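You operate a simulated robot arm through the tools that you are given. There is no shell and no other tool. Be economical: measure what you need, move in short steps, check, and stop when the job is done.

You are at the controls of a simulated two-armed robot. One attempt, no reset.

Task
Clamp the dusty board in the corner guide, then wipe it clean with the blue cloth.
Fine: push it to the back rail, slide the wooden side bar up to it, both clamps down, cloth back; mounter, vacuum and the other boards stay. What is to be rubbed or washed off counts as gone when no trace of it is left.

The check looks at the end state, three seconds after you hand in, the way a careful person would. Anything else that was tipped, shoved, dropped, spilled or broken makes it a failure. Flat cloth is picked up by pressing the open fingertips on it (5 to 10 N) and closing them slowly along it; thin cloth reads only 2 to 8 mm in the jaws.

Robot
Two 7-joint arms with two-finger grippers on one trunk, hanging from a carriage that runs on a gantry, over the field with the corners [-1260, 2648], [-1277, -52], [3, -60], [20, 2640] (x, y) and turns from -6.894 to 5.114 rad about z. Base frame: it is fixed where the carriage stands at the start and does not move with it; the origin is on the floor, on the carriage's upright axis, x ahead of it, y to its left, z up; the surface under the hand at the start is at about z = 868. Lengths are in mm, angles in rad, forces in N, time in s.
The left shoulder is at the start at [40, 158, 1152], the right one opposite. With the tool pointing down near the work surface each hand reaches from about 200 to 600 mm from the robot's upright axis, wherever it stands, measured 20 degrees to its own side. Places, roughly: green mounter key [100, 1000, 1100]; grey vacuum dial [100, 500, 900]; mounter switch [100, 1000, 1100]; red ball clamp [200, -200, 1000]; thick black board (29x23x2 cm) [400, 0, 900]; thick blue board (29x23x2 cm) [300, 600, 300]; thick white board (29x23x2 cm) [300, 0, 300]; thick yellow board (29x23x2 cm) [300, 900, 300]; white vacuum button [100, 600, 900]; wooden side bar [300, 200, 900]; yellow ball clamp [200, 0, 1000]. Payload 1.96 kg a hand.
Tool frame (each hand has its own): the origin (TCP) lies between the finger pads and is the grasp point; the fingertips stand 20 mm ahead of it; z points along the fingers, y is the line along which they close. The gripper opens to 72 mm. The gripper's body begins 38 mm behind the TCP.
Orientation is told as [roll, pitch, yaw] about the base's x, y, z axes, in that order, counted from this pose: with the fingers straight down and closing along the base's y, the tool's x points along the base's -x, its y along +y and its z along -z.

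Tools
- The arms move only by the tool move_arm. It takes "left_commands", "right_commands" or both (then of equal length, played together; a hand with none holds still); each is a list of rows, each an object (a shift or turn left out is 0, a gripper value left out holds the last) with "linear": the shift along the tool's x, y, z in m, a list of three; "dr": the turn, a rotation vector about the tool's x, y, z in rad, a list of three; "gripper": the opening, from 0 (shut) to 1 (fully open). In form: [{"linear": [dx, dy, dz], "dr": [wx, wy, wz], "gripper": gripper}, ...]. A call has 1 to 8 rows; each row is the pose to reach, as a shift and turn from the pose commanded when the call began, along the tool's axes at that moment. A row lasts 0.2 s, in which the tool goes at most 50 mm and 0.15 rad; a call with a longer step from one row to the next is refused whole, and so is a gripper value outside its range. Where a pose cannot be reached the arm comes as near as it can. A force on the tool above 50 N (or 10 N above the force at the start of the call, whichever is more), or a blocked arm, ends the call early, and 0.2 s more pass. Each finger travels about 45 mm/s and halts on what it meets, pressing with about 24 N; the grip force reading is that of the motor and also rises with nothing between the fingers. The clock runs only during rows and for 0.2 s after the last one: add rows that repeat a pose to give the fingers time. It gives the time, the measured TCP pose, the force on the tool (base axes), the opening and the grip force at its end, in the units of the frame above (readings bear some noise), with the torque about the TCP (base axes, N m) and any sound that the robot's microphone picked up.
- Cameras (640 x 400 px; columns grow to the right, rows downward): "scene" is now at [208.9, 27.6, 1501]; the picture's right is [0.39, -0.92, 0.00], its down [-0.86, -0.36, -0.36] and it looks along [0.33, 0.14, -0.93] (base axes); focal length 214 px, centre (320, 200). "left" rides on the left gripper at [71, -19, -82] in its tool frame; the picture's right is [0.26, 0.97, 0.00], its down [-0.67, 0.18, -0.72] and it looks along [-0.69, 0.19, 0.70] (tool axes); focal length 280 px, centre (320, 200). "right" rides on the right gripper at [71, 19, -82] in its tool frame; the picture's right is [-0.26, 0.97, 0.00], its down [-0.67, -0.18, -0.72] and it looks along [-0.69, -0.19, 0.70] (tool axes); focal length 280 px, centre (320, 200). There is no depth. A picture from a camera that has moved, and an enlarged one, comes with that camera's place and axes in the base frame and with its lens. The place of the scene camera against the robot may be out by one fixed shift of up to 12 mm in any direction.
- capture(camera): a new picture of that camera. The clock stands still meanwhile.
- lift_body(by): slides the trunk up (or, below 0, down) by that many mm; the arms and the scene camera ride with it, the base frame stays. It gives what a move gives, with no picture.
- base_move(legs): drives the robot by 1 to 6 legs, each [ahead, left, turn to the left] in mm, mm and rad, along the robot's own axes; the way and the turn of a leg run together, so that a leg with both is an arc; at most 1500 mm and 3.142 rad a leg. The arms and the cameras ride along, it lands a little off, and it stops where it bumps. It keeps to its track: a leg is cut to what the track allows. It gives what a move gives.
- turn_head(pan, tilt): turns the head with the scene camera to pan (to the left, within 1.501 rad either way) and tilt (down, from -0.506 to 1.204), counted from straight ahead of the robot. It gives what a move gives.
- enlarge(camera, box): a new picture of the part [left, top, right, bottom] of that camera's present view, enlarged. The clock stands still meanwhile.
- close_job(): hands the job in; it is judged then, once.

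Go step by step. Nothing tells you exact positions but the pictures and the camera data: compare them with the known pose of the tool, close in by small moves and look again before you grip or let go. The budget is 120 turns and 100 pictures, counting those below and the enlarged ones. Unless the task says otherwise, let go and move clear before handing in, and close with one line.

The tools are called after "Emit:" by a JSON object that holds its "method" and its "body". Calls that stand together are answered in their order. move_arm: Moves the arms, as the interface text tells. Its arguments: {"type":"object","properties":{"left_commands":{"type":"array"},"right_commands":{"type":"array"}},"required":[]} The other tools are called the same way: lift_body (by) slides the trunk up or down; base_move (legs) drives the base; turn_head (pan, tilt) turns the head that bears the scene camera; capture (camera) takes a picture; enlarge (camera, box) takes an enlarged picture of a part of a camera's view; close_job () hands the job in.

At the start:

```text
t: 0.0
left_ee_pos: [410.7, 275.1, 1258.2]
left_ee_rot: [0.0, 0.0, 0.0]
left_wrist_force: [-0.5, -0.1, 0.4]
left_torque: [-0.01, 0.0, 0.0]
left_width: 71.9
left_finger_force: 0.0
right_ee_pos: [357.3, -89.0, 1210.7]
right_ee_rot: [0.0, -0.001, 0.0]
right_wrist_force: [-0.8, -0.1, -0.2]
right_torque: [0.03, 0.0, -0.01]
right_width: 72.0
right_finger_force: 0.1
trunk travel left (down, up): [-475.0, 365.0]
robot x, y, heading: [-0.1, -3.1, 0.001]
head pan, tilt: [0.398, 1.201]
```

scene: 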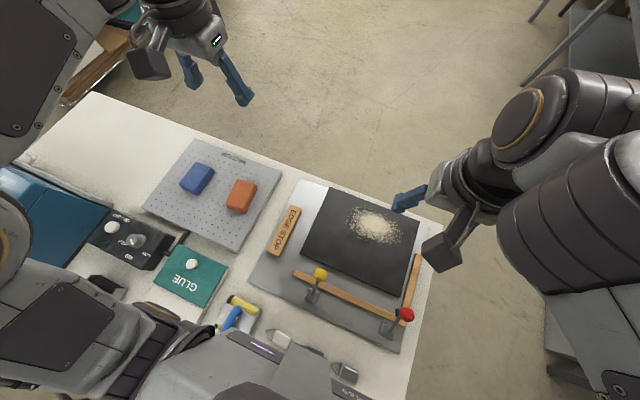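
right: 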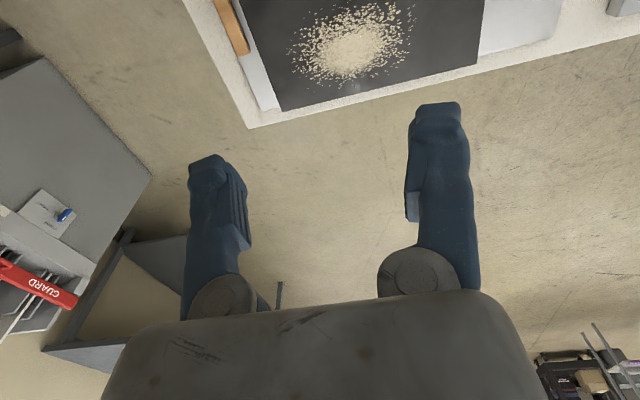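
left: 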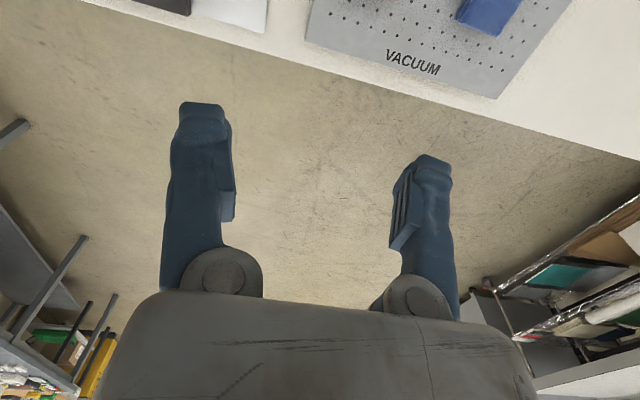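

The table shows the guide with the dusty black board, and the blue object could be the cloth. I'll look closer before moving.

Emit:
{"method": "enlarge", "body": {"camera": "scene", "box": [240, 160, 440, 360]}}

Emit:
{"method": "enlarge", "body": {"camera": "scene", "box": [0, 120, 400, 400]}}

```text
2.00 times, centred on (340, 260) of scene
camera zoom: at [208.9, 27.6, 1501.0], right [0.39, -0.92, 0.0], down [-0.86, -0.36, -0.36], along [0.33, 0.14, -0.93], focal length 429 px, centre (280, 80)
```

zoom: 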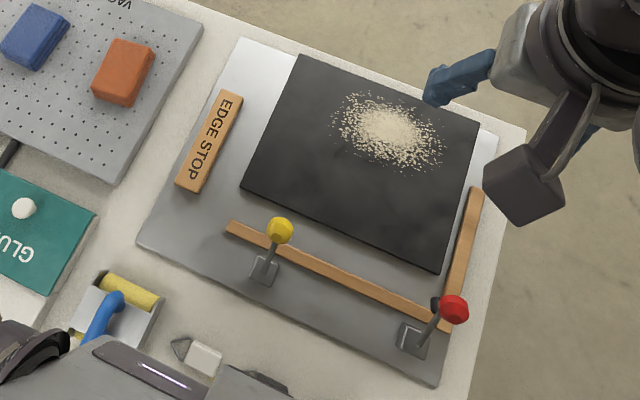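

```text
1.43 times, centred on (200, 260) of scene
camera zoom: at [208.9, 27.6, 1501.0], right [0.39, -0.92, 0.0], down [-0.86, -0.36, -0.36], along [0.33, 0.14, -0.93], focal length 306 px, centre (491, 114)
```

zoom: 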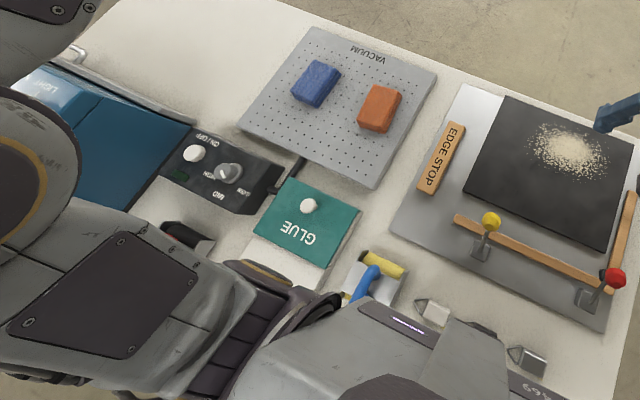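

The cloth seems to be the folded blue pad on the vacuum plate at about [337, 504]. The board spans x 257–477 and y -171–107, with the back rail at x≈200. I'll bring the right hand over for a closer look at the clamps, and the left hand over for the cloth.

Emit:
{"method": "move_arm", "body": {"left_commands": [{"linear": [0.03, 0.04, 0.0]}, {"linear": [0.05, 0.08, 0.02]}, {"linear": [0.08, 0.11, 0.04]}, {"linear": [0.1, 0.14, 0.07]}, {"linear": [0.12, 0.165, 0.1]}, {"linear": [0.14, 0.185, 0.13]}, {"linear": [0.15, 0.2, 0.16]}, {"linear": [0.15, 0.2, 0.18]}], "right_commands": [{"linear": [0.04, 0, 0]}, {"linear": [0.08, 0, 0]}, {"linear": [0.12, 0, 0.01]}, {"linear": [0.15, 0, 0.03]}, {"linear": [0.16, 0, 0.05]}, {"linear": [0.17, 0, 0.06]}, {"linear": [0.17, 0, 0.06]}, {"linear": [0.17, 0, 0.06]}]}}

```text
t: 1.8
left_ee_pos: [260.5, 474.0, 1078.3]
left_ee_rot: [0.003, -0.001, -0.001]
left_wrist_force: [0.1, 0.7, -0.1]
left_torque: [0.0, 0.03, -0.03]
left_width: 71.9
left_finger_force: 0.0
right_ee_pos: [186.1, -89.1, 1153.5]
right_ee_rot: [0.0, 0.001, 0.001]
right_wrist_force: [-0.1, -0.1, -0.1]
right_torque: [-0.01, 0.01, -0.01]
right_width: 72.0
right_finger_force: 0.1
trunk travel left (down, up): [-475.0, 365.0]
robot x, y, heading: [-2.3, 1.7, 0.002]
head pan, tilt: [0.398, 1.201]
```

Both hands have arrived, so I'll take a picture from each.

Emit:
{"method": "capture", "body": {"camera": "left"}}

Emit:
{"method": "capture", "body": {"camera": "right"}}

```text
94 pictures are left
camera left: at [188.9, 456.6, 1159.7], right [-0.26, 0.97, 0.0], down [0.67, 0.18, 0.72], along [0.69, 0.19, -0.7], focal length 280 px, centre (320, 200)
```

left: 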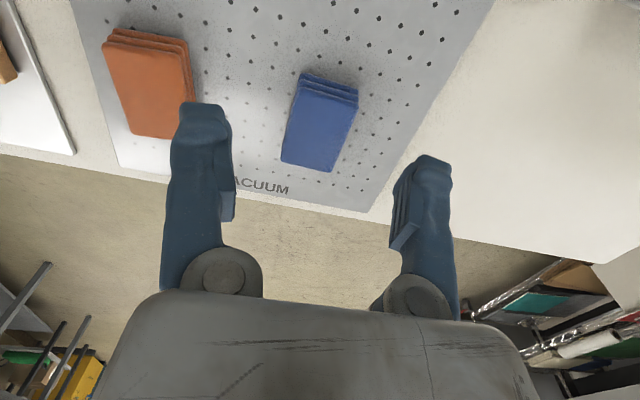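

```text
93 pictures are left
camera right: at [117.3, -70.1, 1233.5], right [0.26, 0.97, 0.0], down [0.67, -0.18, 0.72], along [0.69, -0.19, -0.7], focal length 280 px, centre (320, 200)
```

right: 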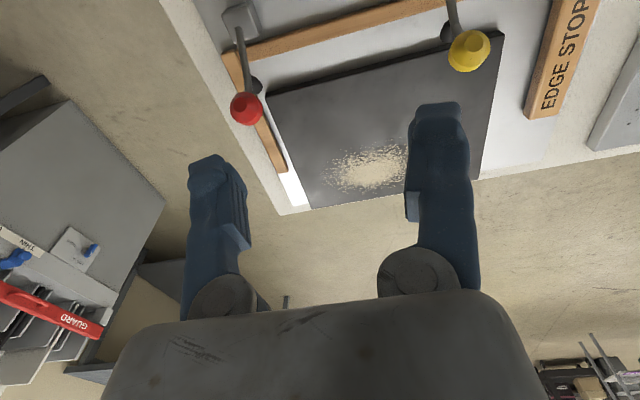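

The cloth is a folded blue pad at about [343, 500]. The balls are at about [222, -171, 980] and [224, 30, 980]. I'll turn the right hand to see the clamps from the side, and move the left hand clear.

Emit:
{"method": "move_arm", "body": {"right_commands": [{"linear": [-0.004, -0.018, 0.01], "dr": [0, 0, -0.15]}, {"linear": [-0.007, -0.036, 0.02], "dr": [0, 0, -0.3]}, {"linear": [-0.011, -0.054, 0.03], "dr": [0, 0, -0.45]}, {"linear": [-0.015, -0.072, 0.045], "dr": [0, 0, -0.6]}, {"linear": [-0.019, -0.09, 0.06], "dr": [0, 0, -0.75]}, {"linear": [-0.022, -0.108, 0.07], "dr": [0, 0, -0.9]}, {"linear": [-0.026, -0.126, 0.08], "dr": [0, 0, -1.05]}, {"linear": [-0.029, -0.145, 0.093], "dr": [0, 0, -1.2]}]}}

Emit:
{"method": "capture", "body": {"camera": "right"}}

```text
t: 3.6
left_ee_pos: [261.6, 474.6, 1078.2]
left_ee_rot: [-0.001, 0.001, -0.001]
left_wrist_force: [0.7, 0.2, -0.5]
left_torque: [-0.02, -0.01, 0.05]
left_width: 72.1
left_finger_force: 0.0
right_ee_pos: [232.4, -233.8, 1077.1]
right_ee_rot: [-0.001, -0.001, 1.164]
right_wrist_force: [-0.3, 0.2, 0.7]
right_torque: [-0.03, 0.02, 0.0]
right_width: 71.9
right_finger_force: 0.1
right hand out of reach, approached as far as the arm can: row 4, 5, 6, 7, 8
trunk travel left (down, up): [-475.0, 365.0]
robot x, y, heading: [1.4, 0.1, 0.006]
head pan, tilt: [0.398, 1.201]
```

```text
92 pictures are left
camera right: at [187.5, -291.5, 1158.9], right [-0.78, 0.62, 0.0], down [0.44, 0.55, 0.72], along [0.45, 0.56, -0.7], focal length 280 px, centre (320, 200)
```

right: 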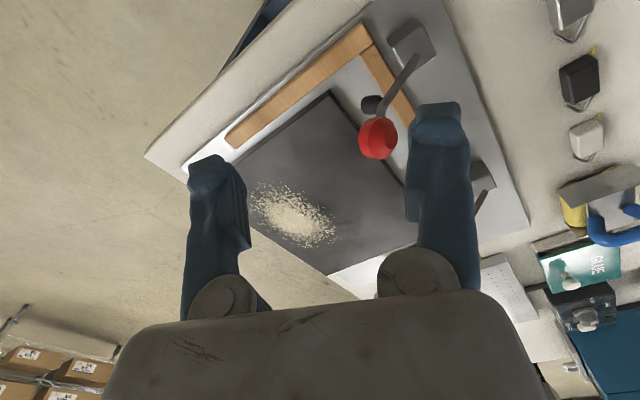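

I'll zoom in on the red clamp.

Emit:
{"method": "enlarge", "body": {"camera": "right", "box": [320, 10, 480, 170]}}

```text
2.50 times, centred on (400, 90) of right
camera zoom: at [187.5, -291.5, 1158.9], right [-0.78, 0.62, 0.0], down [0.44, 0.55, 0.72], along [0.45, 0.56, -0.7], focal length 701 px, centre (120, 475)
```

zoom: 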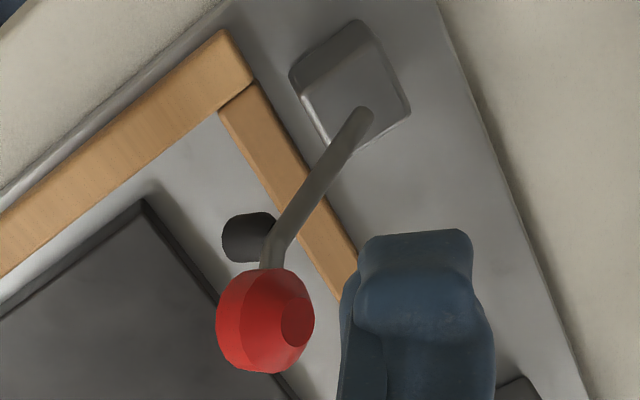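

Each clamp is a lever on a pivot behind the rail, with a rubber pad under it, so pressing the ball forward and down will clamp. First I push the board, bringing the right hand (open, yaw 0) beyond its far edge.

Emit:
{"method": "move_arm", "body": {"right_commands": [{"linear": [-0.036, -0.022, 0], "dr": [0, 0, 0.1455]}, {"linear": [-0.072, -0.044, 0], "dr": [0, 0, 0.291]}, {"linear": [-0.109, -0.066, 0], "dr": [0, 0, 0.4365]}, {"linear": [-0.145, -0.088, 0], "dr": [0, 0, 0.582]}, {"linear": [-0.181, -0.11, 0], "dr": [0, 0, 0.7275]}, {"linear": [-0.217, -0.132, 0.02], "dr": [0, 0, 0.873]}, {"linear": [-0.254, -0.155, 0.04], "dr": [0, 0, 1.0185]}, {"linear": [-0.29, -0.177, 0.06], "dr": [0, 0, 1.164]}]}}

Emit:
{"method": "capture", "body": {"camera": "scene"}}

Emit:
{"method": "capture", "body": {"camera": "right"}}

```text
t: 5.4
left_ee_pos: [260.5, 474.5, 1079.5]
left_ee_rot: [0.0, 0.0, 0.0]
left_wrist_force: [-0.2, -0.4, 0.4]
left_torque: [0.01, -0.03, -0.02]
left_width: 71.9
left_finger_force: 0.1
right_ee_pos: [501.8, -26.6, 1016.8]
right_ee_rot: [0.002, 0.0, 0.037]
right_wrist_force: [-0.7, -0.3, -0.4]
right_torque: [-0.01, -0.03, -0.02]
right_width: 71.6
right_finger_force: 0.1
trunk travel left (down, up): [-475.0, 365.0]
robot x, y, heading: [-0.2, -0.6, 0.002]
head pan, tilt: [0.398, 1.201]
```

```text
90 pictures are left
camera scene: at [208.9, 27.9, 1501.0], right [0.39, -0.92, 0.0], down [-0.86, -0.36, -0.36], along [0.33, 0.14, -0.93], focal length 214 px, centre (320, 200)
```

scene: 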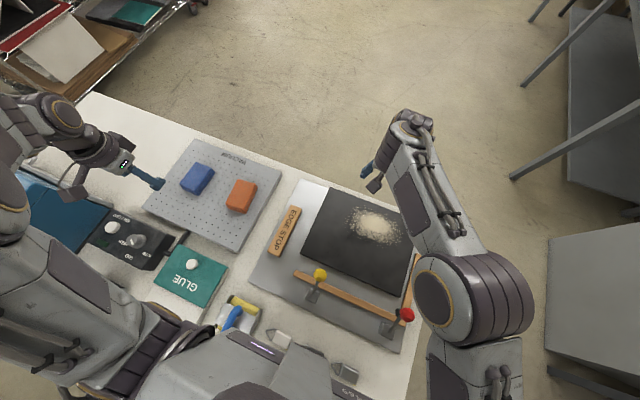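

```text
89 pictures are left
camera right: at [431.1, -9.6, 1098.4], right [0.23, 0.97, 0.0], down [0.68, -0.16, 0.71], along [0.7, -0.16, -0.7], focal length 280 px, centre (320, 200)
```

right: 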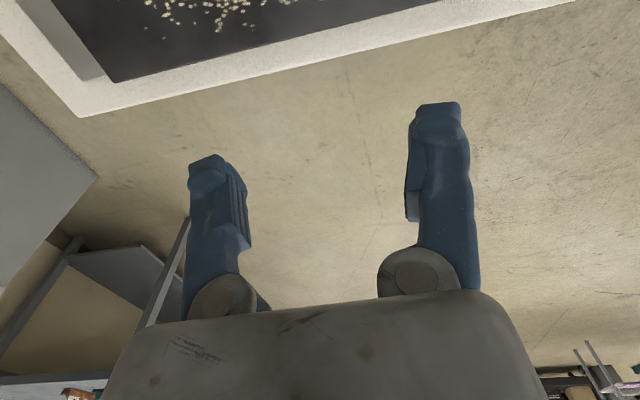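

The board's far edge is at about x=483 and the table ends at about x=510. I'll bring the open fingers down just beyond the edge.

Emit:
{"method": "move_arm", "body": {"right_commands": [{"linear": [-0.008, -0.004, 0.02], "dr": [0, 0, 0.037]}, {"linear": [-0.009, -0.009, 0.045], "dr": [0, 0, 0.037]}, {"linear": [-0.009, -0.009, 0.075], "dr": [0, 0, 0.037]}, {"linear": [-0.009, -0.009, 0.09], "dr": [0, 0, 0.037]}, {"linear": [-0.009, -0.009, 0.09], "dr": [0, 0, 0.037]}]}}

Emit:
{"method": "capture", "body": {"camera": "right"}}

Emit:
{"method": "enlarge", "body": {"camera": "scene", "box": [280, 140, 440, 300]}}

```text
t: 6.6
left_ee_pos: [260.7, 474.2, 1078.7]
left_ee_rot: [-0.001, 0.001, 0.001]
left_wrist_force: [0.8, -0.3, -0.7]
left_torque: [-0.04, 0.01, -0.02]
left_width: 71.8
left_finger_force: 0.0
right_ee_pos: [512.3, -34.9, 927.2]
right_ee_rot: [0.0, 0.001, 0.002]
right_wrist_force: [0.2, 0.5, 0.0]
right_torque: [0.0, -0.01, -0.02]
right_width: 71.7
right_finger_force: 0.0
trunk travel left (down, up): [-475.0, 365.0]
robot x, y, heading: [0.1, 0.3, -0.001]
head pan, tilt: [0.398, 1.201]
```

```text
88 pictures are left
camera right: at [441.4, -16.5, 1008.8], right [0.26, 0.96, 0.0], down [0.67, -0.18, 0.72], along [0.69, -0.19, -0.7], focal length 280 px, centre (320, 200)
```

right: 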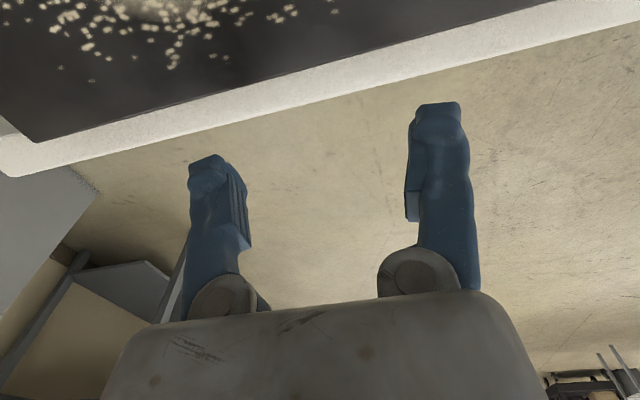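

```text
2.50 times, centred on (360, 220) of scene
camera zoom: at [208.9, 27.6, 1501.0], right [0.39, -0.92, 0.0], down [-0.86, -0.36, -0.36], along [0.33, 0.14, -0.93], focal length 536 px, centre (220, 150)
```

zoom: 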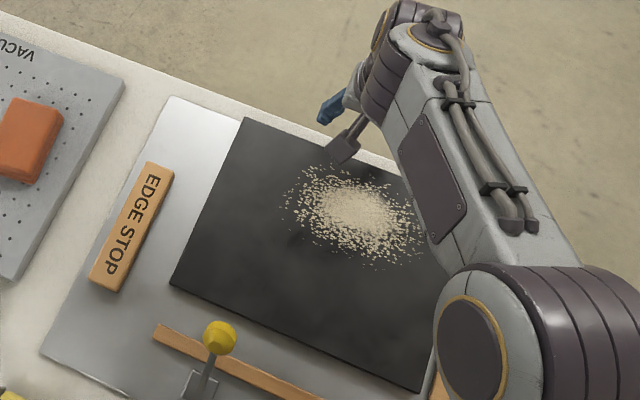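

The edge is at x≈482 and the fingers are clear of it. I'll descend to TCP z≈904 and pull toward the rail.

Emit:
{"method": "move_arm", "body": {"right_commands": [{"linear": [0, 0, 0.012]}, {"linear": [0, 0, 0.023]}, {"linear": [0.01, 0, 0.023]}, {"linear": [0.02, 0, 0.023]}, {"linear": [0.028, 0, 0.023]}, {"linear": [0.035, 0, 0.023]}, {"linear": [0.04, 0, 0.023]}]}}

Emit:
{"method": "capture", "body": {"camera": "right"}}

```text
t: 8.2
left_ee_pos: [261.6, 474.0, 1078.6]
left_ee_rot: [0.0, -0.001, 0.001]
left_wrist_force: [-0.1, 0.5, 0.4]
left_torque: [0.0, 0.0, -0.02]
left_width: 71.7
left_finger_force: 0.0
right_ee_pos: [471.5, -35.5, 904.5]
right_ee_rot: [0.0, 0.0, -0.001]
right_wrist_force: [0.6, -0.3, -0.5]
right_torque: [0.01, -0.02, 0.01]
right_width: 72.1
right_finger_force: 0.0
trunk travel left (down, up): [-475.0, 365.0]
robot x, y, heading: [-1.6, -3.3, -0.001]
head pan, tilt: [0.398, 1.201]
```

```text
86 pictures are left
camera right: at [401.4, -16.3, 985.5], right [0.26, 0.96, 0.0], down [0.67, -0.18, 0.72], along [0.69, -0.19, -0.7], focal length 280 px, centre (320, 200)
```

right: 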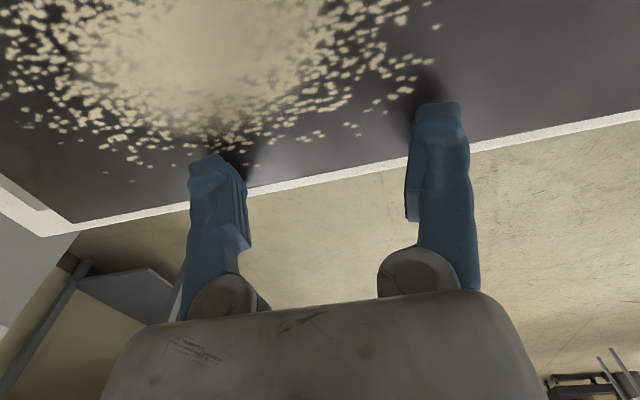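

The tips passed above the board without touching it, so its top is lower than I assumed (about 870). I'll shift clear of the dust and touch down gently to measure.

Emit:
{"method": "move_arm", "body": {"right_commands": [{"linear": [0, 0.035, 0]}, {"linear": [0, 0.07, 0]}, {"linear": [0, 0.07, 0.005]}, {"linear": [0, 0.07, 0.009]}, {"linear": [0, 0.07, 0.012]}, {"linear": [0, 0.07, 0.014]}]}}

```text
t: 9.6
left_ee_pos: [260.6, 473.7, 1078.4]
left_ee_rot: [0.0, 0.0, 0.0]
left_wrist_force: [0.2, 0.5, 0.5]
left_torque: [0.01, 0.0, 0.01]
left_width: 72.0
left_finger_force: 0.2
right_ee_pos: [465.0, 18.2, 903.7]
right_ee_rot: [0.001, 0.001, 0.0]
right_wrist_force: [0.2, 0.6, -0.5]
right_torque: [0.04, -0.03, 0.02]
right_width: 72.0
right_finger_force: 0.0
right hand out of reach, approached as far as the arm can: row 2, 3, 4, 5, 6
trunk travel left (down, up): [-475.0, 365.0]
robot x, y, heading: [-3.7, -2.1, -0.003]
head pan, tilt: [0.398, 1.201]
```

That spot is out of reach for the right arm. I'll come back a little and probe down there.

Emit:
{"method": "move_arm", "body": {"right_commands": [{"linear": [-0.003, -0.02, 0.0]}, {"linear": [-0.003, -0.02, 0.006]}, {"linear": [-0.003, -0.02, 0.012]}, {"linear": [-0.003, -0.02, 0.016]}, {"linear": [-0.003, -0.02, 0.02]}]}}

```text
t: 10.3
left_ee_pos: [261.5, 473.2, 1079.1]
left_ee_rot: [0.001, 0.001, 0.0]
left_wrist_force: [-0.7, -0.2, -0.5]
left_torque: [0.01, 0.0, -0.03]
left_width: 72.1
left_finger_force: 0.1
right_ee_pos: [469.1, -2.4, 900.7]
right_ee_rot: [0.002, -0.005, -0.003]
right_wrist_force: [-7.2, -3.1, 21.4]
right_torque: [-0.36, 0.15, -0.1]
right_width: 72.0
right_finger_force: 0.0
trunk travel left (down, up): [-475.0, 365.0]
robot x, y, heading: [-3.0, -1.4, -0.001]
head pan, tilt: [0.398, 1.201]
stopped in row 3 (right hand): the force on the tool passed its limit at 64 N (the readings are from after the stop); the commanded pose is now the measured one
```

The board top is at z≈881. I'll lift, go back beyond the edge, and come down to tips at about 869.

Emit:
{"method": "move_arm", "body": {"right_commands": [{"linear": [0, 0, -0.02]}, {"linear": [-0.02, -0.018, -0.02]}, {"linear": [-0.043, -0.036, -0.02]}, {"linear": [-0.043, -0.036, -0.005]}, {"linear": [-0.043, -0.036, 0.006]}, {"linear": [-0.043, -0.036, 0.011]}, {"linear": [-0.043, -0.036, 0.011]}]}}

Emit:
{"method": "capture", "body": {"camera": "right"}}

```text
t: 11.9
left_ee_pos: [261.5, 473.9, 1077.9]
left_ee_rot: [0.001, 0.0, 0.001]
left_wrist_force: [-0.1, 0.5, 0.5]
left_torque: [-0.01, -0.02, 0.01]
left_width: 72.1
left_finger_force: 0.0
right_ee_pos: [511.7, -37.8, 888.4]
right_ee_rot: [0.002, -0.002, -0.003]
right_wrist_force: [0.3, -0.1, 0.1]
right_torque: [0.03, 0.0, 0.0]
right_width: 71.9
right_finger_force: 0.0
trunk travel left (down, up): [-475.0, 365.0]
robot x, y, heading: [-2.5, -1.7, -0.001]
head pan, tilt: [0.398, 1.201]
```

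```text
85 pictures are left
camera right: at [441.5, -19.4, 969.3], right [0.26, 0.96, 0.0], down [0.67, -0.19, 0.72], along [0.69, -0.19, -0.7], focal length 280 px, centre (320, 200)
```

right: 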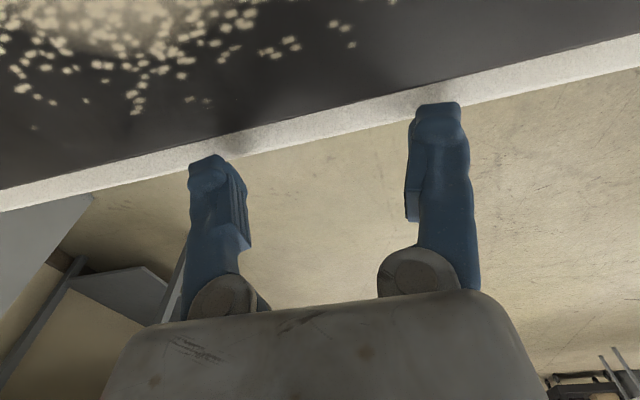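

The fingers are just beyond the edge and below the board's top. I'll pull toward the rail.

Emit:
{"method": "move_arm", "body": {"right_commands": [{"linear": [0.008, 0, 0]}, {"linear": [0.016, 0, 0]}, {"linear": [0.022, 0, 0]}, {"linear": [0.028, 0, 0]}, {"linear": [0.034, 0, 0]}, {"linear": [0.04, 0, 0]}]}}

Emit:
{"method": "capture", "body": {"camera": "right"}}

Emit:
{"method": "enlarge", "body": {"camera": "scene", "box": [240, 160, 440, 360]}}

```text
t: 13.3
left_ee_pos: [260.5, 473.5, 1077.2]
left_ee_rot: [0.001, -0.001, 0.001]
left_wrist_force: [0.8, 0.1, -0.1]
left_torque: [0.0, 0.01, -0.01]
left_width: 71.7
left_finger_force: 0.1
right_ee_pos: [472.1, -38.0, 888.2]
right_ee_rot: [0.002, -0.002, -0.002]
right_wrist_force: [0.0, 0.6, 0.2]
right_torque: [-0.02, -0.03, -0.01]
right_width: 71.8
right_finger_force: 0.0
trunk travel left (down, up): [-475.0, 365.0]
robot x, y, heading: [3.9, 2.4, 0.0]
head pan, tilt: [0.398, 1.201]
```

```text
84 pictures are left
camera right: at [401.0, -19.3, 970.1], right [0.26, 0.96, 0.0], down [0.67, -0.19, 0.72], along [0.69, -0.19, -0.7], focal length 280 px, centre (320, 200)
```

right: 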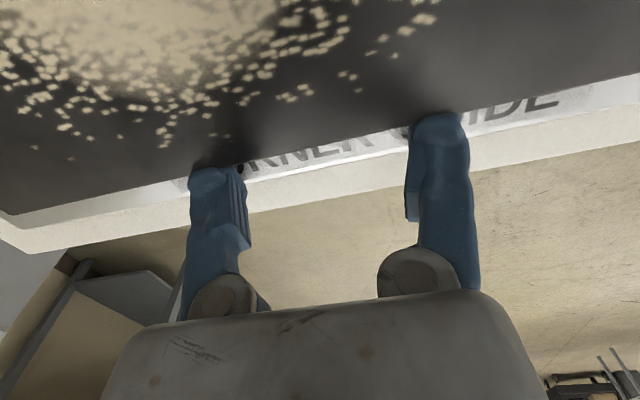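

```text
2.00 times, centred on (340, 260) of scene
camera zoom: at [208.8, 27.5, 1501.0], right [0.39, -0.92, 0.0], down [-0.86, -0.36, -0.36], along [0.33, 0.14, -0.93], focal length 429 px, centre (280, 80)
```

zoom: 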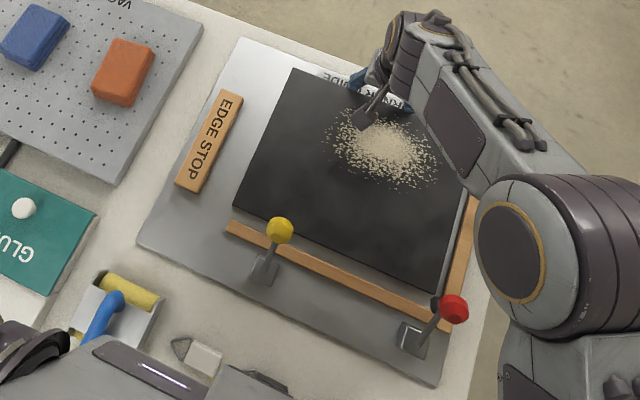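

The board follows squarely with about 18 mm left to the rail. I'll keep pulling slowly until it meets it.

Emit:
{"method": "move_arm", "body": {"right_commands": [{"linear": [0.005, 0, 0]}, {"linear": [0.01, 0, 0]}, {"linear": [0.014, 0, 0]}, {"linear": [0.018, 0, 0]}, {"linear": [0.021, 0, 0]}, {"linear": [0.024, 0, 0]}, {"linear": [0.027, 0, 0]}, {"linear": [0.03, 0, 0]}]}}

Emit:
{"method": "enlarge", "body": {"camera": "scene", "box": [270, 200, 430, 360]}}

```text
t: 15.1
left_ee_pos: [268.9, 473.1, 1079.9]
left_ee_rot: [0.0, -0.008, 0.0]
left_wrist_force: [-0.5, 0.5, 0.1]
left_torque: [0.0, -0.02, -0.02]
left_width: 71.9
left_finger_force: 0.0
right_ee_pos: [454.7, -38.6, 891.9]
right_ee_rot: [0.004, -0.02, -0.004]
right_wrist_force: [44.0, -0.4, -0.3]
right_torque: [-0.36, -0.48, -0.27]
right_width: 71.6
right_finger_force: 0.0
trunk travel left (down, up): [-475.0, 365.0]
robot x, y, heading: [0.1, -1.0, -0.003]
head pan, tilt: [0.398, 1.201]
```

```text
2.50 times, centred on (350, 280) of scene
camera zoom: at [214.2, 27.5, 1502.4], right [0.39, -0.92, 0.0], down [-0.86, -0.36, -0.37], along [0.34, 0.14, -0.93], focal length 536 px, centre (245, 0)
```

zoom: 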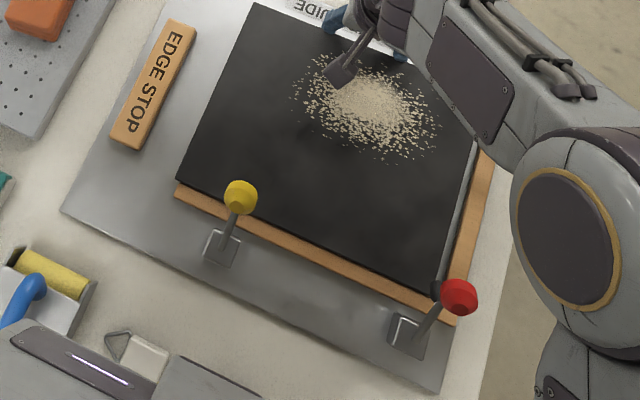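

The board is against the back rail. I'll back the right hand off and park it up and to the right, while the left hand comes over beside the side bar, turning to yaw −90°.

Emit:
{"method": "move_arm", "body": {"right_commands": [{"linear": [-0.02, 0, 0]}, {"linear": [-0.045, 0, 0]}, {"linear": [-0.055, 0, -0.03]}, {"linear": [-0.055, -0.02, -0.07]}, {"linear": [-0.055, -0.05, -0.1]}, {"linear": [-0.04, -0.09, -0.12]}, {"linear": [-0.02, -0.12, -0.13]}, {"linear": [0, -0.15, -0.14]}], "left_commands": [{"linear": [-0.005, -0.03, 0.0], "dr": [0, 0, 0.15]}, {"linear": [-0.01, -0.06, 0.0], "dr": [0, 0, 0.3]}, {"linear": [-0.016, -0.09, 0.0], "dr": [0, 0, 0.45]}, {"linear": [-0.02, -0.12, 0.0], "dr": [0, 0, 0.6]}, {"linear": [-0.026, -0.15, 0.0], "dr": [0, 0, 0.75]}, {"linear": [-0.031, -0.175, 0.01], "dr": [0, 0, 0.9]}, {"linear": [-0.036, -0.2, 0.02], "dr": [0, 0, 1.05]}, {"linear": [-0.042, -0.23, 0.03], "dr": [0, 0, 1.2]}]}}

```text
t: 16.9
left_ee_pos: [302.8, 243.1, 1047.3]
left_ee_rot: [-0.012, -0.032, -1.186]
left_wrist_force: [-0.1, 0.0, 0.3]
left_torque: [0.02, 0.03, 0.01]
left_width: 72.3
left_finger_force: 0.1
right_ee_pos: [440.4, -188.1, 1028.2]
right_ee_rot: [0.002, -0.003, -0.001]
right_wrist_force: [0.6, -0.1, -0.1]
right_torque: [0.01, 0.02, -0.02]
right_width: 71.8
right_finger_force: 0.0
trunk travel left (down, up): [-475.0, 365.0]
robot x, y, heading: [-2.7, -1.9, 0.004]
head pan, tilt: [0.398, 1.201]
```

I'll finish the turn, descend partway, and look.

Emit:
{"method": "move_arm", "body": {"left_commands": [{"linear": [0, 0, 0.02], "dr": [0, 0, 0.13]}, {"linear": [0, 0, 0.05], "dr": [0, 0, 0.26]}, {"linear": [0, 0, 0.08], "dr": [0, 0, 0.385]}, {"linear": [0, 0, 0.1], "dr": [0, 0, 0.385]}, {"linear": [0, 0, 0.1], "dr": [0, 0, 0.385]}]}}

Emit:
{"method": "capture", "body": {"camera": "left"}}

Emit:
{"method": "capture", "body": {"camera": "scene"}}

```text
t: 18.1
left_ee_pos: [303.8, 243.8, 949.0]
left_ee_rot: [0.0, 0.003, -1.584]
left_wrist_force: [-0.1, 0.2, 0.2]
left_torque: [0.01, 0.02, -0.01]
left_width: 72.4
left_finger_force: 0.0
right_ee_pos: [441.7, -187.5, 1028.5]
right_ee_rot: [0.001, -0.005, -0.002]
right_wrist_force: [0.7, 0.3, -0.1]
right_torque: [-0.02, 0.0, -0.01]
right_width: 72.1
right_finger_force: 0.0
trunk travel left (down, up): [-475.0, 365.0]
robot x, y, heading: [-2.9, -0.4, -0.004]
head pan, tilt: [0.398, 1.201]
```

```text
81 pictures are left
camera left: at [283.8, 316.0, 1029.9], right [0.97, 0.25, 0.0], down [0.17, -0.68, 0.71], along [0.18, -0.69, -0.7], focal length 280 px, centre (320, 200)
```

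left: 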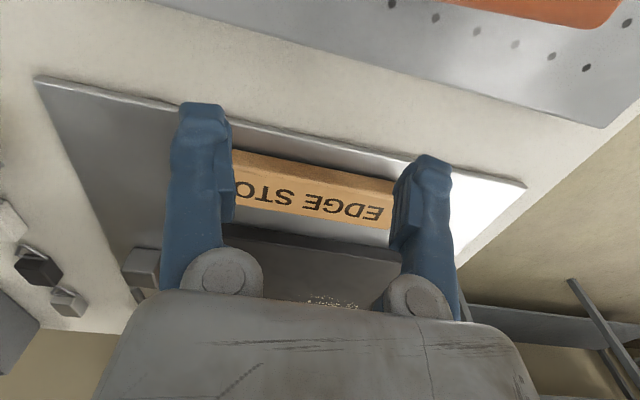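

```text
80 pictures are left
camera scene: at [208.7, 27.5, 1501.0], right [0.39, -0.92, 0.0], down [-0.86, -0.36, -0.36], along [0.33, 0.14, -0.93], focal length 214 px, centre (320, 200)
```

scene: 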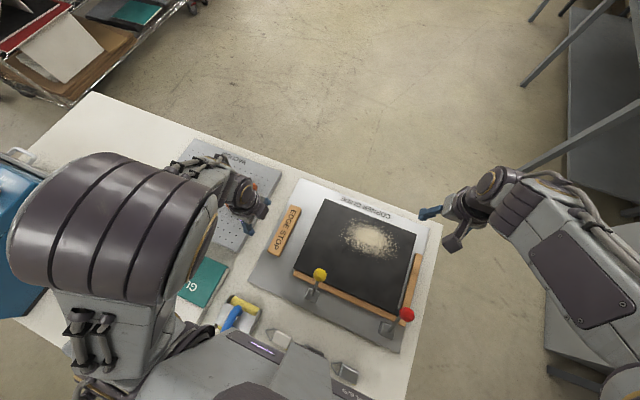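

The bar's outer face is at y≈187. I'll lower the fingers beside it and push it toward the board.

Emit:
{"method": "move_arm", "body": {"left_commands": [{"linear": [-0.01, 0, 0.03]}, {"linear": [-0.022, 0, 0.05]}, {"linear": [-0.022, 0, 0.061]}, {"linear": [-0.035, 0, 0.061]}, {"linear": [-0.048, 0, 0.061]}, {"linear": [-0.06, 0, 0.061]}, {"linear": [-0.072, 0, 0.061]}]}}

Emit:
{"method": "capture", "body": {"camera": "left"}}

Emit:
{"method": "enlarge", "body": {"camera": "scene", "box": [240, 180, 420, 340]}}

```text
t: 19.7
left_ee_pos: [301.9, 172.2, 886.3]
left_ee_rot: [0.001, -0.001, -1.585]
left_wrist_force: [0.3, -0.7, -0.6]
left_torque: [0.01, -0.02, -0.01]
left_width: 71.8
left_finger_force: 0.0
right_ee_pos: [441.3, -187.8, 1027.6]
right_ee_rot: [0.002, -0.003, -0.001]
right_wrist_force: [-0.2, -0.6, -0.1]
right_torque: [0.0, 0.0, -0.03]
right_width: 71.9
right_finger_force: 0.1
trunk travel left (down, up): [-475.0, 365.0]
robot x, y, heading: [0.9, -1.9, 0.004]
head pan, tilt: [0.398, 1.201]
```

```text
79 pictures are left
camera left: at [282.9, 243.6, 968.9], right [0.97, 0.25, 0.0], down [0.17, -0.68, 0.72], along [0.18, -0.69, -0.7], focal length 280 px, centre (320, 200)
```

left: 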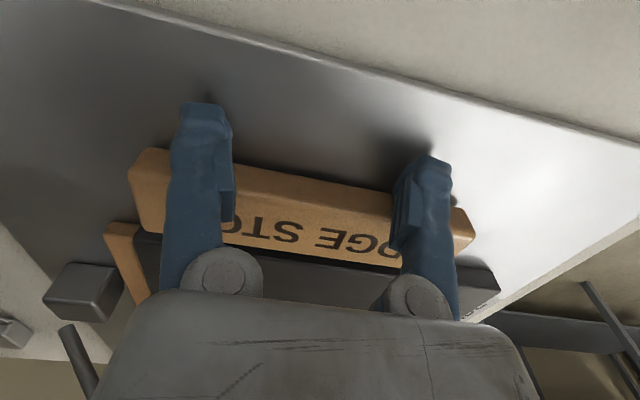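

```text
2.50 times, centred on (330, 260) of scene
camera zoom: at [208.7, 27.4, 1501.0], right [0.39, -0.92, 0.0], down [-0.86, -0.36, -0.36], along [0.33, 0.14, -0.93], focal length 536 px, centre (295, 50)
```

zoom: 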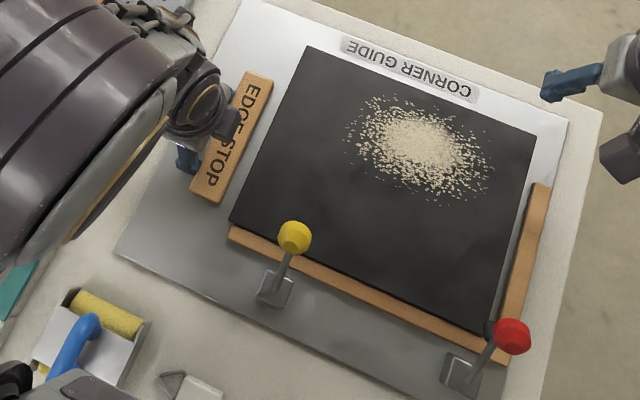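

The bar slides straight. About 25 mm remains to the board, so I'll continue.

Emit:
{"method": "move_arm", "body": {"left_commands": [{"linear": [-0.008, 0, 0]}, {"linear": [-0.014, 0, 0]}, {"linear": [-0.019, 0, 0]}, {"linear": [-0.024, 0, 0]}, {"linear": [-0.028, 0, 0]}, {"linear": [-0.032, 0, 0]}]}}

Emit:
{"method": "capture", "body": {"camera": "left"}}

Emit:
{"method": "enlarge", "body": {"camera": "scene", "box": [240, 180, 420, 340]}}

```text
t: 21.1
left_ee_pos: [300.0, 142.8, 887.2]
left_ee_rot: [0.0, 0.005, -1.581]
left_wrist_force: [0.6, 11.8, -4.9]
left_torque: [0.18, 0.21, 0.45]
left_width: 71.9
left_finger_force: 0.2
right_ee_pos: [441.7, -184.9, 1026.8]
right_ee_rot: [0.004, -0.003, -0.002]
right_wrist_force: [0.3, -0.5, 0.8]
right_torque: [0.01, -0.01, 0.0]
right_width: 72.2
right_finger_force: 0.0
trunk travel left (down, up): [-475.0, 365.0]
robot x, y, heading: [-0.8, 0.4, 0.002]
head pan, tilt: [0.398, 1.201]
```

```text
77 pictures are left
camera left: at [281.9, 215.6, 969.4], right [0.97, 0.25, 0.0], down [0.18, -0.68, 0.71], along [0.18, -0.69, -0.7], focal length 280 px, centre (320, 200)
```

left: 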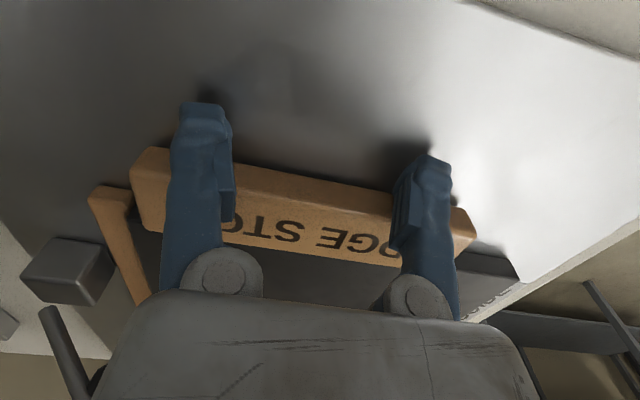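

```text
2.50 times, centred on (330, 260) of scene
camera zoom: at [208.7, 28.8, 1500.9], right [0.39, -0.92, 0.0], down [-0.86, -0.36, -0.36], along [0.33, 0.14, -0.93], focal length 536 px, centre (295, 50)
```

zoom: 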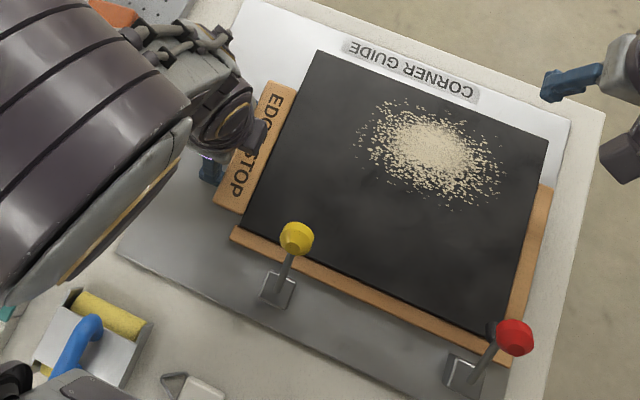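

The bar is against the board, and the board is now near the right rail. I'll press a little more to seat it.

Emit:
{"method": "move_arm", "body": {"left_commands": [{"linear": [-0.003, 0, 0]}, {"linear": [-0.006, 0, 0]}, {"linear": [-0.009, 0, 0]}]}}

Emit:
{"method": "enlarge", "body": {"camera": "scene", "box": [280, 200, 440, 340]}}

```text
t: 21.9
left_ee_pos: [301.2, 141.4, 888.4]
left_ee_rot: [0.0, 0.014, -1.58]
left_wrist_force: [1.4, 38.1, -9.8]
left_torque: [0.48, 0.69, 0.29]
left_width: 72.0
left_finger_force: 0.2
right_ee_pos: [440.8, -179.9, 1026.8]
right_ee_rot: [0.006, -0.004, -0.003]
right_wrist_force: [0.3, -0.7, 1.2]
right_torque: [0.0, -0.01, -0.03]
right_width: 72.0
right_finger_force: 0.1
trunk travel left (down, up): [-475.0, 365.0]
robot x, y, heading: [3.5, -0.9, 0.0]
head pan, tilt: [0.398, 1.201]
```

```text
2.86 times, centred on (360, 270) of scene
camera zoom: at [208.6, 32.1, 1500.9], right [0.39, -0.92, -0.01], down [-0.86, -0.36, -0.36], along [0.33, 0.15, -0.93], focal length 613 px, centre (206, 0)
```

zoom: 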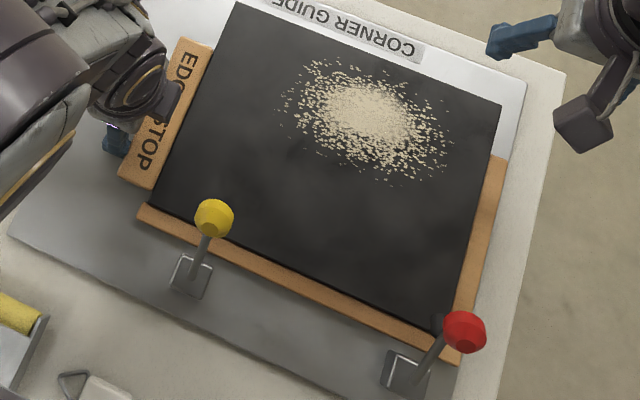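

The board is seated in the corner with the bar against it. I'll lift the left hand away, and bring the right hand, closed, above the red ball.

Emit:
{"method": "move_arm", "body": {"left_commands": [{"linear": [0.01, 0, 0], "gripper": 1}, {"linear": [0.03, 0, 0]}, {"linear": [0.04, 0, 0]}, {"linear": [0.04, 0, -0.04]}, {"linear": [0.04, 0, -0.08]}, {"linear": [0.04, 0, -0.12]}, {"linear": [0.04, 0, -0.15]}, {"linear": [0.04, 0, -0.15]}], "right_commands": [{"linear": [0.0, 0, -0.02], "gripper": 0}, {"linear": [0.04, 0, -0.02]}, {"linear": [0.08, 0, -0.02]}, {"linear": [0.12, 0, -0.02]}, {"linear": [0.15, 0.004, -0.02]}, {"linear": [0.18, 0.009, -0.02]}, {"linear": [0.213, 0.009, -0.018]}, {"linear": [0.213, 0.009, -0.018]}]}}

Emit:
{"method": "capture", "body": {"camera": "scene"}}

Emit:
{"method": "capture", "body": {"camera": "right"}}

```text
t: 23.7
left_ee_pos: [302.2, 169.5, 1031.5]
left_ee_rot: [-0.006, 0.002, -1.588]
left_wrist_force: [0.7, 1.0, -1.2]
left_torque: [0.01, 0.0, 0.0]
left_width: 72.0
left_finger_force: 0.0
left hand out of reach, approached as far as the arm can: row 7
right_ee_pos: [240.6, -176.4, 1050.6]
right_ee_rot: [0.004, 0.0, 0.001]
right_wrist_force: [0.1, -0.6, -0.4]
right_torque: [0.0, 0.0, -0.03]
right_width: 0.0
right_finger_force: 23.9
right hand out of reach, approached as far as the arm can: row 7, 8
trunk travel left (down, up): [-475.0, 365.0]
robot x, y, heading: [-1.7, -1.6, -0.002]
head pan, tilt: [0.398, 1.201]
```

```text
74 pictures are left
camera scene: at [208.6, 27.1, 1500.9], right [0.39, -0.92, 0.0], down [-0.86, -0.36, -0.36], along [0.33, 0.14, -0.93], focal length 214 px, centre (320, 200)
```

scene: 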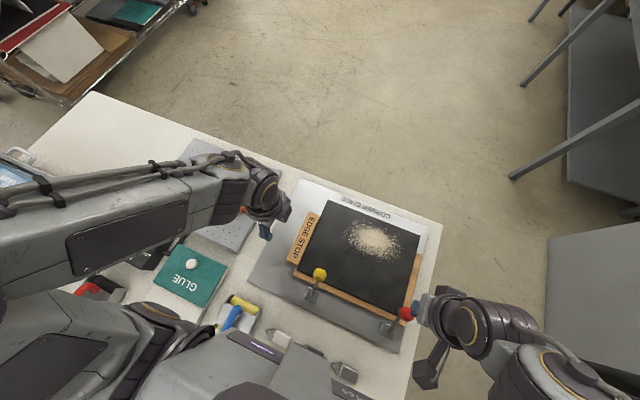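

```text
73 pictures are left
camera right: at [170.0, -157.0, 1132.0], right [0.26, 0.96, 0.0], down [0.67, -0.19, 0.72], along [0.69, -0.19, -0.7], focal length 280 px, centre (320, 200)
```

right: 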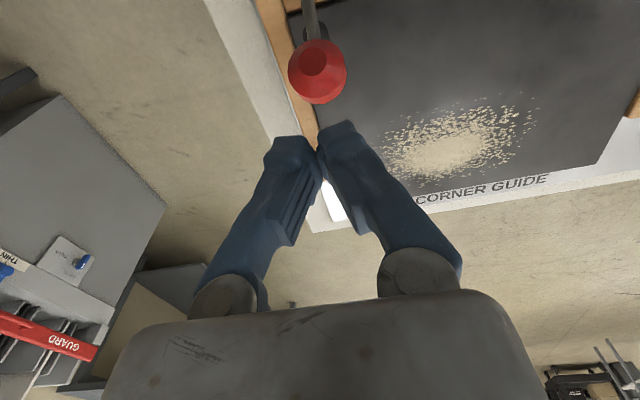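

The red ball is too near for comfortable reach, so I'll back the robot up 100 mm with the hands well above everything.

Emit:
{"method": "base_move", "body": {"legs": [[-100, 0, 0]]}}

```text
t: 24.9
left_ee_pos: [200.9, 170.5, 1029.8]
left_ee_rot: [-0.005, 0.001, -1.589]
left_wrist_force: [0.7, 0.7, 0.7]
left_torque: [0.0, -0.02, -0.01]
left_width: 71.8
left_finger_force: 0.1
right_ee_pos: [138.5, -175.8, 1049.7]
right_ee_rot: [0.002, -0.002, -0.001]
right_wrist_force: [0.0, -0.1, 0.5]
right_torque: [-0.03, -0.01, -0.02]
right_width: 0.1
right_finger_force: 23.4
trunk travel left (down, up): [-475.0, 365.0]
robot x, y, heading: [-105.1, 1.3, -0.005]
head pan, tilt: [0.398, 1.201]
```

I'll move the right hand over the red ball and press it forward and down along its arc.

Emit:
{"method": "move_arm", "body": {"right_commands": [{"linear": [-0.045, 0, 0]}, {"linear": [-0.09, 0.003, 0]}, {"linear": [-0.09, 0.003, 0.02]}, {"linear": [-0.092, 0.003, 0.034]}, {"linear": [-0.097, 0.003, 0.044]}, {"linear": [-0.102, 0.003, 0.052]}]}}

Emit:
{"method": "capture", "body": {"camera": "right"}}

Emit:
{"method": "capture", "body": {"camera": "scene"}}

```text
t: 26.3
left_ee_pos: [205.8, 169.2, 1032.6]
left_ee_rot: [-0.001, 0.002, -1.587]
left_wrist_force: [-0.1, 0.4, 0.0]
left_torque: [-0.03, 0.01, -0.01]
left_width: 72.0
left_finger_force: 0.1
right_ee_pos: [247.4, -174.0, 1000.9]
right_ee_rot: [0.001, -0.011, -0.001]
right_wrist_force: [15.7, -1.9, 19.4]
right_torque: [-0.02, -0.13, -0.02]
right_width: 5.9
right_finger_force: 29.3
trunk travel left (down, up): [-475.0, 365.0]
robot x, y, heading: [-103.1, -2.0, -0.001]
head pan, tilt: [0.398, 1.201]
```

```text
72 pictures are left
camera right: at [176.0, -154.4, 1082.1], right [0.26, 0.96, 0.01], down [0.67, -0.19, 0.72], along [0.7, -0.19, -0.69], focal length 280 px, centre (320, 200)
```

right: 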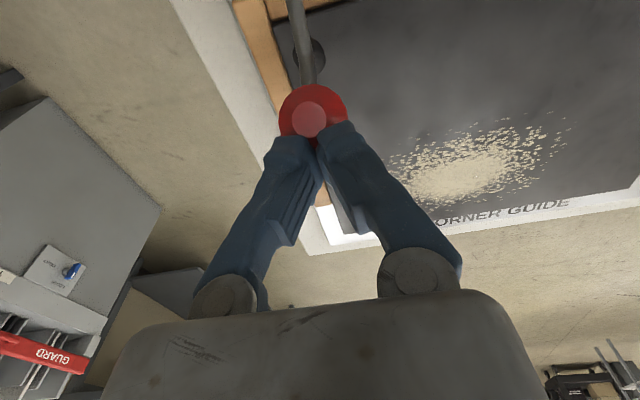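

```text
71 pictures are left
camera scene: at [109.8, 27.1, 1501.9], right [0.39, -0.92, 0.0], down [-0.86, -0.36, -0.36], along [0.34, 0.14, -0.93], focal length 214 px, centre (320, 200)
```

scene: 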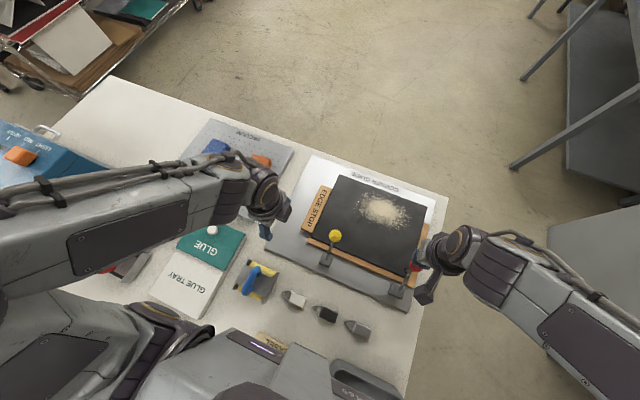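

The fingertips slid onto the ball's front face. I'll lift, open, and grasp the ball instead, which lets me follow the arc.

Emit:
{"method": "move_arm", "body": {"right_commands": [{"linear": [0, 0, -0.03], "gripper": 1}, {"linear": [0, 0, -0.05], "gripper": 1}, {"linear": [0.018, 0, -0.05]}, {"linear": [0.018, 0, -0.05]}, {"linear": [0.018, 0, -0.05]}]}}

Emit:
{"method": "capture", "body": {"camera": "right"}}

```text
t: 27.5
left_ee_pos: [201.3, 170.2, 1030.6]
left_ee_rot: [-0.005, 0.002, -1.589]
left_wrist_force: [-0.2, 1.1, 0.6]
left_torque: [0.04, 0.0, -0.04]
left_width: 71.9
left_finger_force: 0.2
right_ee_pos: [224.2, -173.1, 1048.4]
right_ee_rot: [0.003, -0.003, -0.001]
right_wrist_force: [-0.5, -0.7, 0.4]
right_torque: [-0.02, 0.01, 0.02]
right_width: 72.1
right_finger_force: 0.1
trunk travel left (down, up): [-475.0, 365.0]
robot x, y, heading: [-104.7, -4.8, 0.003]
head pan, tilt: [0.398, 1.201]
```

```text
70 pictures are left
camera right: at [153.5, -154.0, 1129.6], right [0.26, 0.96, 0.0], down [0.67, -0.19, 0.72], along [0.69, -0.19, -0.7], focal length 280 px, centre (320, 200)
```

right: 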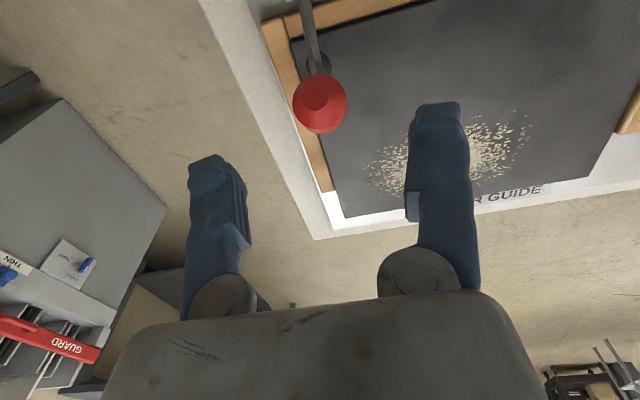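

Emit:
{"method": "enlarge", "body": {"camera": "right", "box": [250, 0, 410, 150]}}

```text
2.67 times, centred on (330, 75) of right
camera zoom: at [153.5, -154.0, 1129.6], right [0.26, 0.96, 0.0], down [0.67, -0.19, 0.72], along [0.69, -0.19, -0.7], focal length 748 px, centre (293, 533)
```

zoom: 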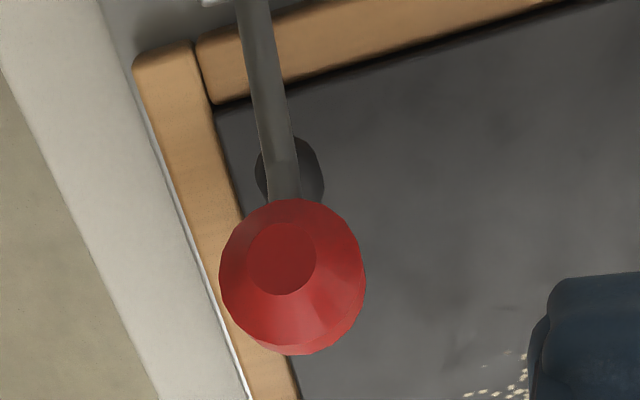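

The board is snug in the corner. I'll descend with open fingers straddling the ball and close on it.

Emit:
{"method": "move_arm", "body": {"right_commands": [{"linear": [-0.005, -0.001, 0.03]}, {"linear": [-0.005, -0.001, 0.055]}, {"linear": [-0.005, -0.001, 0.07]}, {"linear": [-0.005, -0.001, 0.07], "gripper": 0.35}, {"linear": [-0.005, -0.001, 0.07], "gripper": 0.35}, {"linear": [-0.005, -0.001, 0.07], "gripper": 0.35}]}}

Emit:
{"method": "capture", "body": {"camera": "right"}}

```text
t: 28.9
left_ee_pos: [201.5, 171.1, 1030.3]
left_ee_rot: [-0.006, 0.003, -1.589]
left_wrist_force: [-0.1, 0.3, 0.1]
left_torque: [0.01, -0.01, -0.02]
left_width: 72.2
left_finger_force: 0.0
right_ee_pos: [229.1, -174.3, 977.9]
right_ee_rot: [0.0, -0.003, -0.001]
right_wrist_force: [0.1, 1.3, 0.1]
right_torque: [-0.02, 0.01, 0.03]
right_width: 25.8
right_finger_force: 0.8
trunk travel left (down, up): [-475.0, 365.0]
robot x, y, heading: [-106.5, -2.1, -0.001]
head pan, tilt: [0.398, 1.201]
```

```text
68 pictures are left
camera right: at [158.2, -154.8, 1059.8], right [0.26, 0.96, 0.0], down [0.67, -0.19, 0.72], along [0.69, -0.19, -0.7], focal length 280 px, centre (320, 200)
```

right: 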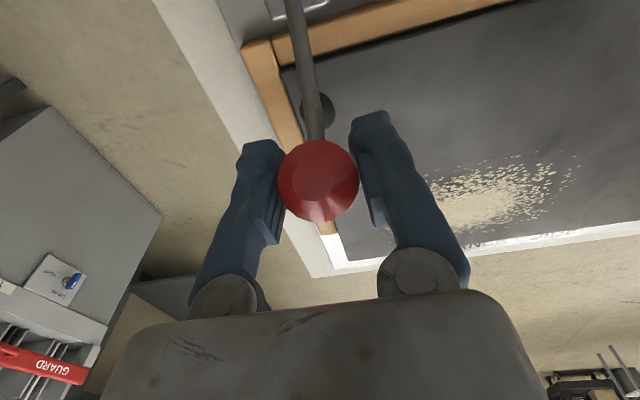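

The ball is between the fingers. I'll grip it and draw it along its arc, forward and down.

Emit:
{"method": "move_arm", "body": {"right_commands": [{"linear": [0, 0, 0], "gripper": 0.2}, {"linear": [-0.006, 0, 0.006], "gripper": 0.2}, {"linear": [-0.012, 0, 0.013], "gripper": 0.2}, {"linear": [-0.017, 0, 0.021], "gripper": 0.2}, {"linear": [-0.022, 0, 0.029], "gripper": 0.2}, {"linear": [-0.025, 0, 0.037], "gripper": 0.2}]}}

Emit:
{"method": "capture", "body": {"camera": "right"}}

```text
t: 30.3
left_ee_pos: [201.8, 170.2, 1032.2]
left_ee_rot: [-0.004, 0.003, -1.587]
left_wrist_force: [-0.5, 0.4, 0.5]
left_torque: [-0.02, 0.01, -0.01]
left_width: 72.3
left_finger_force: 0.1
right_ee_pos: [256.4, -173.2, 942.3]
right_ee_rot: [0.0, -0.007, -0.002]
right_wrist_force: [5.5, 2.9, 16.4]
right_torque: [-0.06, 1.36, -0.03]
right_width: 21.8
right_finger_force: 40.4
trunk travel left (down, up): [-475.0, 365.0]
robot x, y, heading: [-101.8, -0.3, -0.004]
head pan, tilt: [0.398, 1.201]
```

```text
67 pictures are left
camera right: at [185.3, -154.5, 1023.1], right [0.26, 0.96, 0.0], down [0.67, -0.19, 0.72], along [0.69, -0.19, -0.7], focal length 280 px, centre (320, 200)
```

right: 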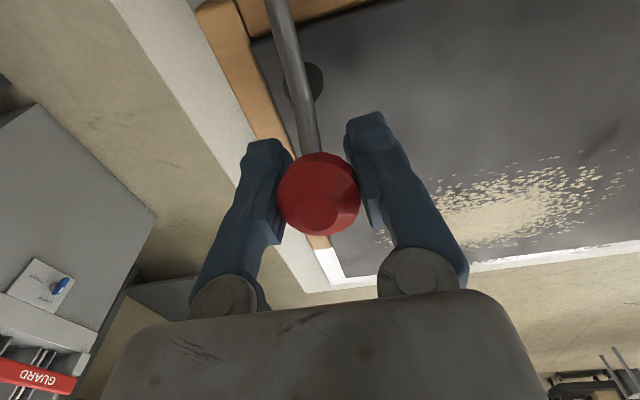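

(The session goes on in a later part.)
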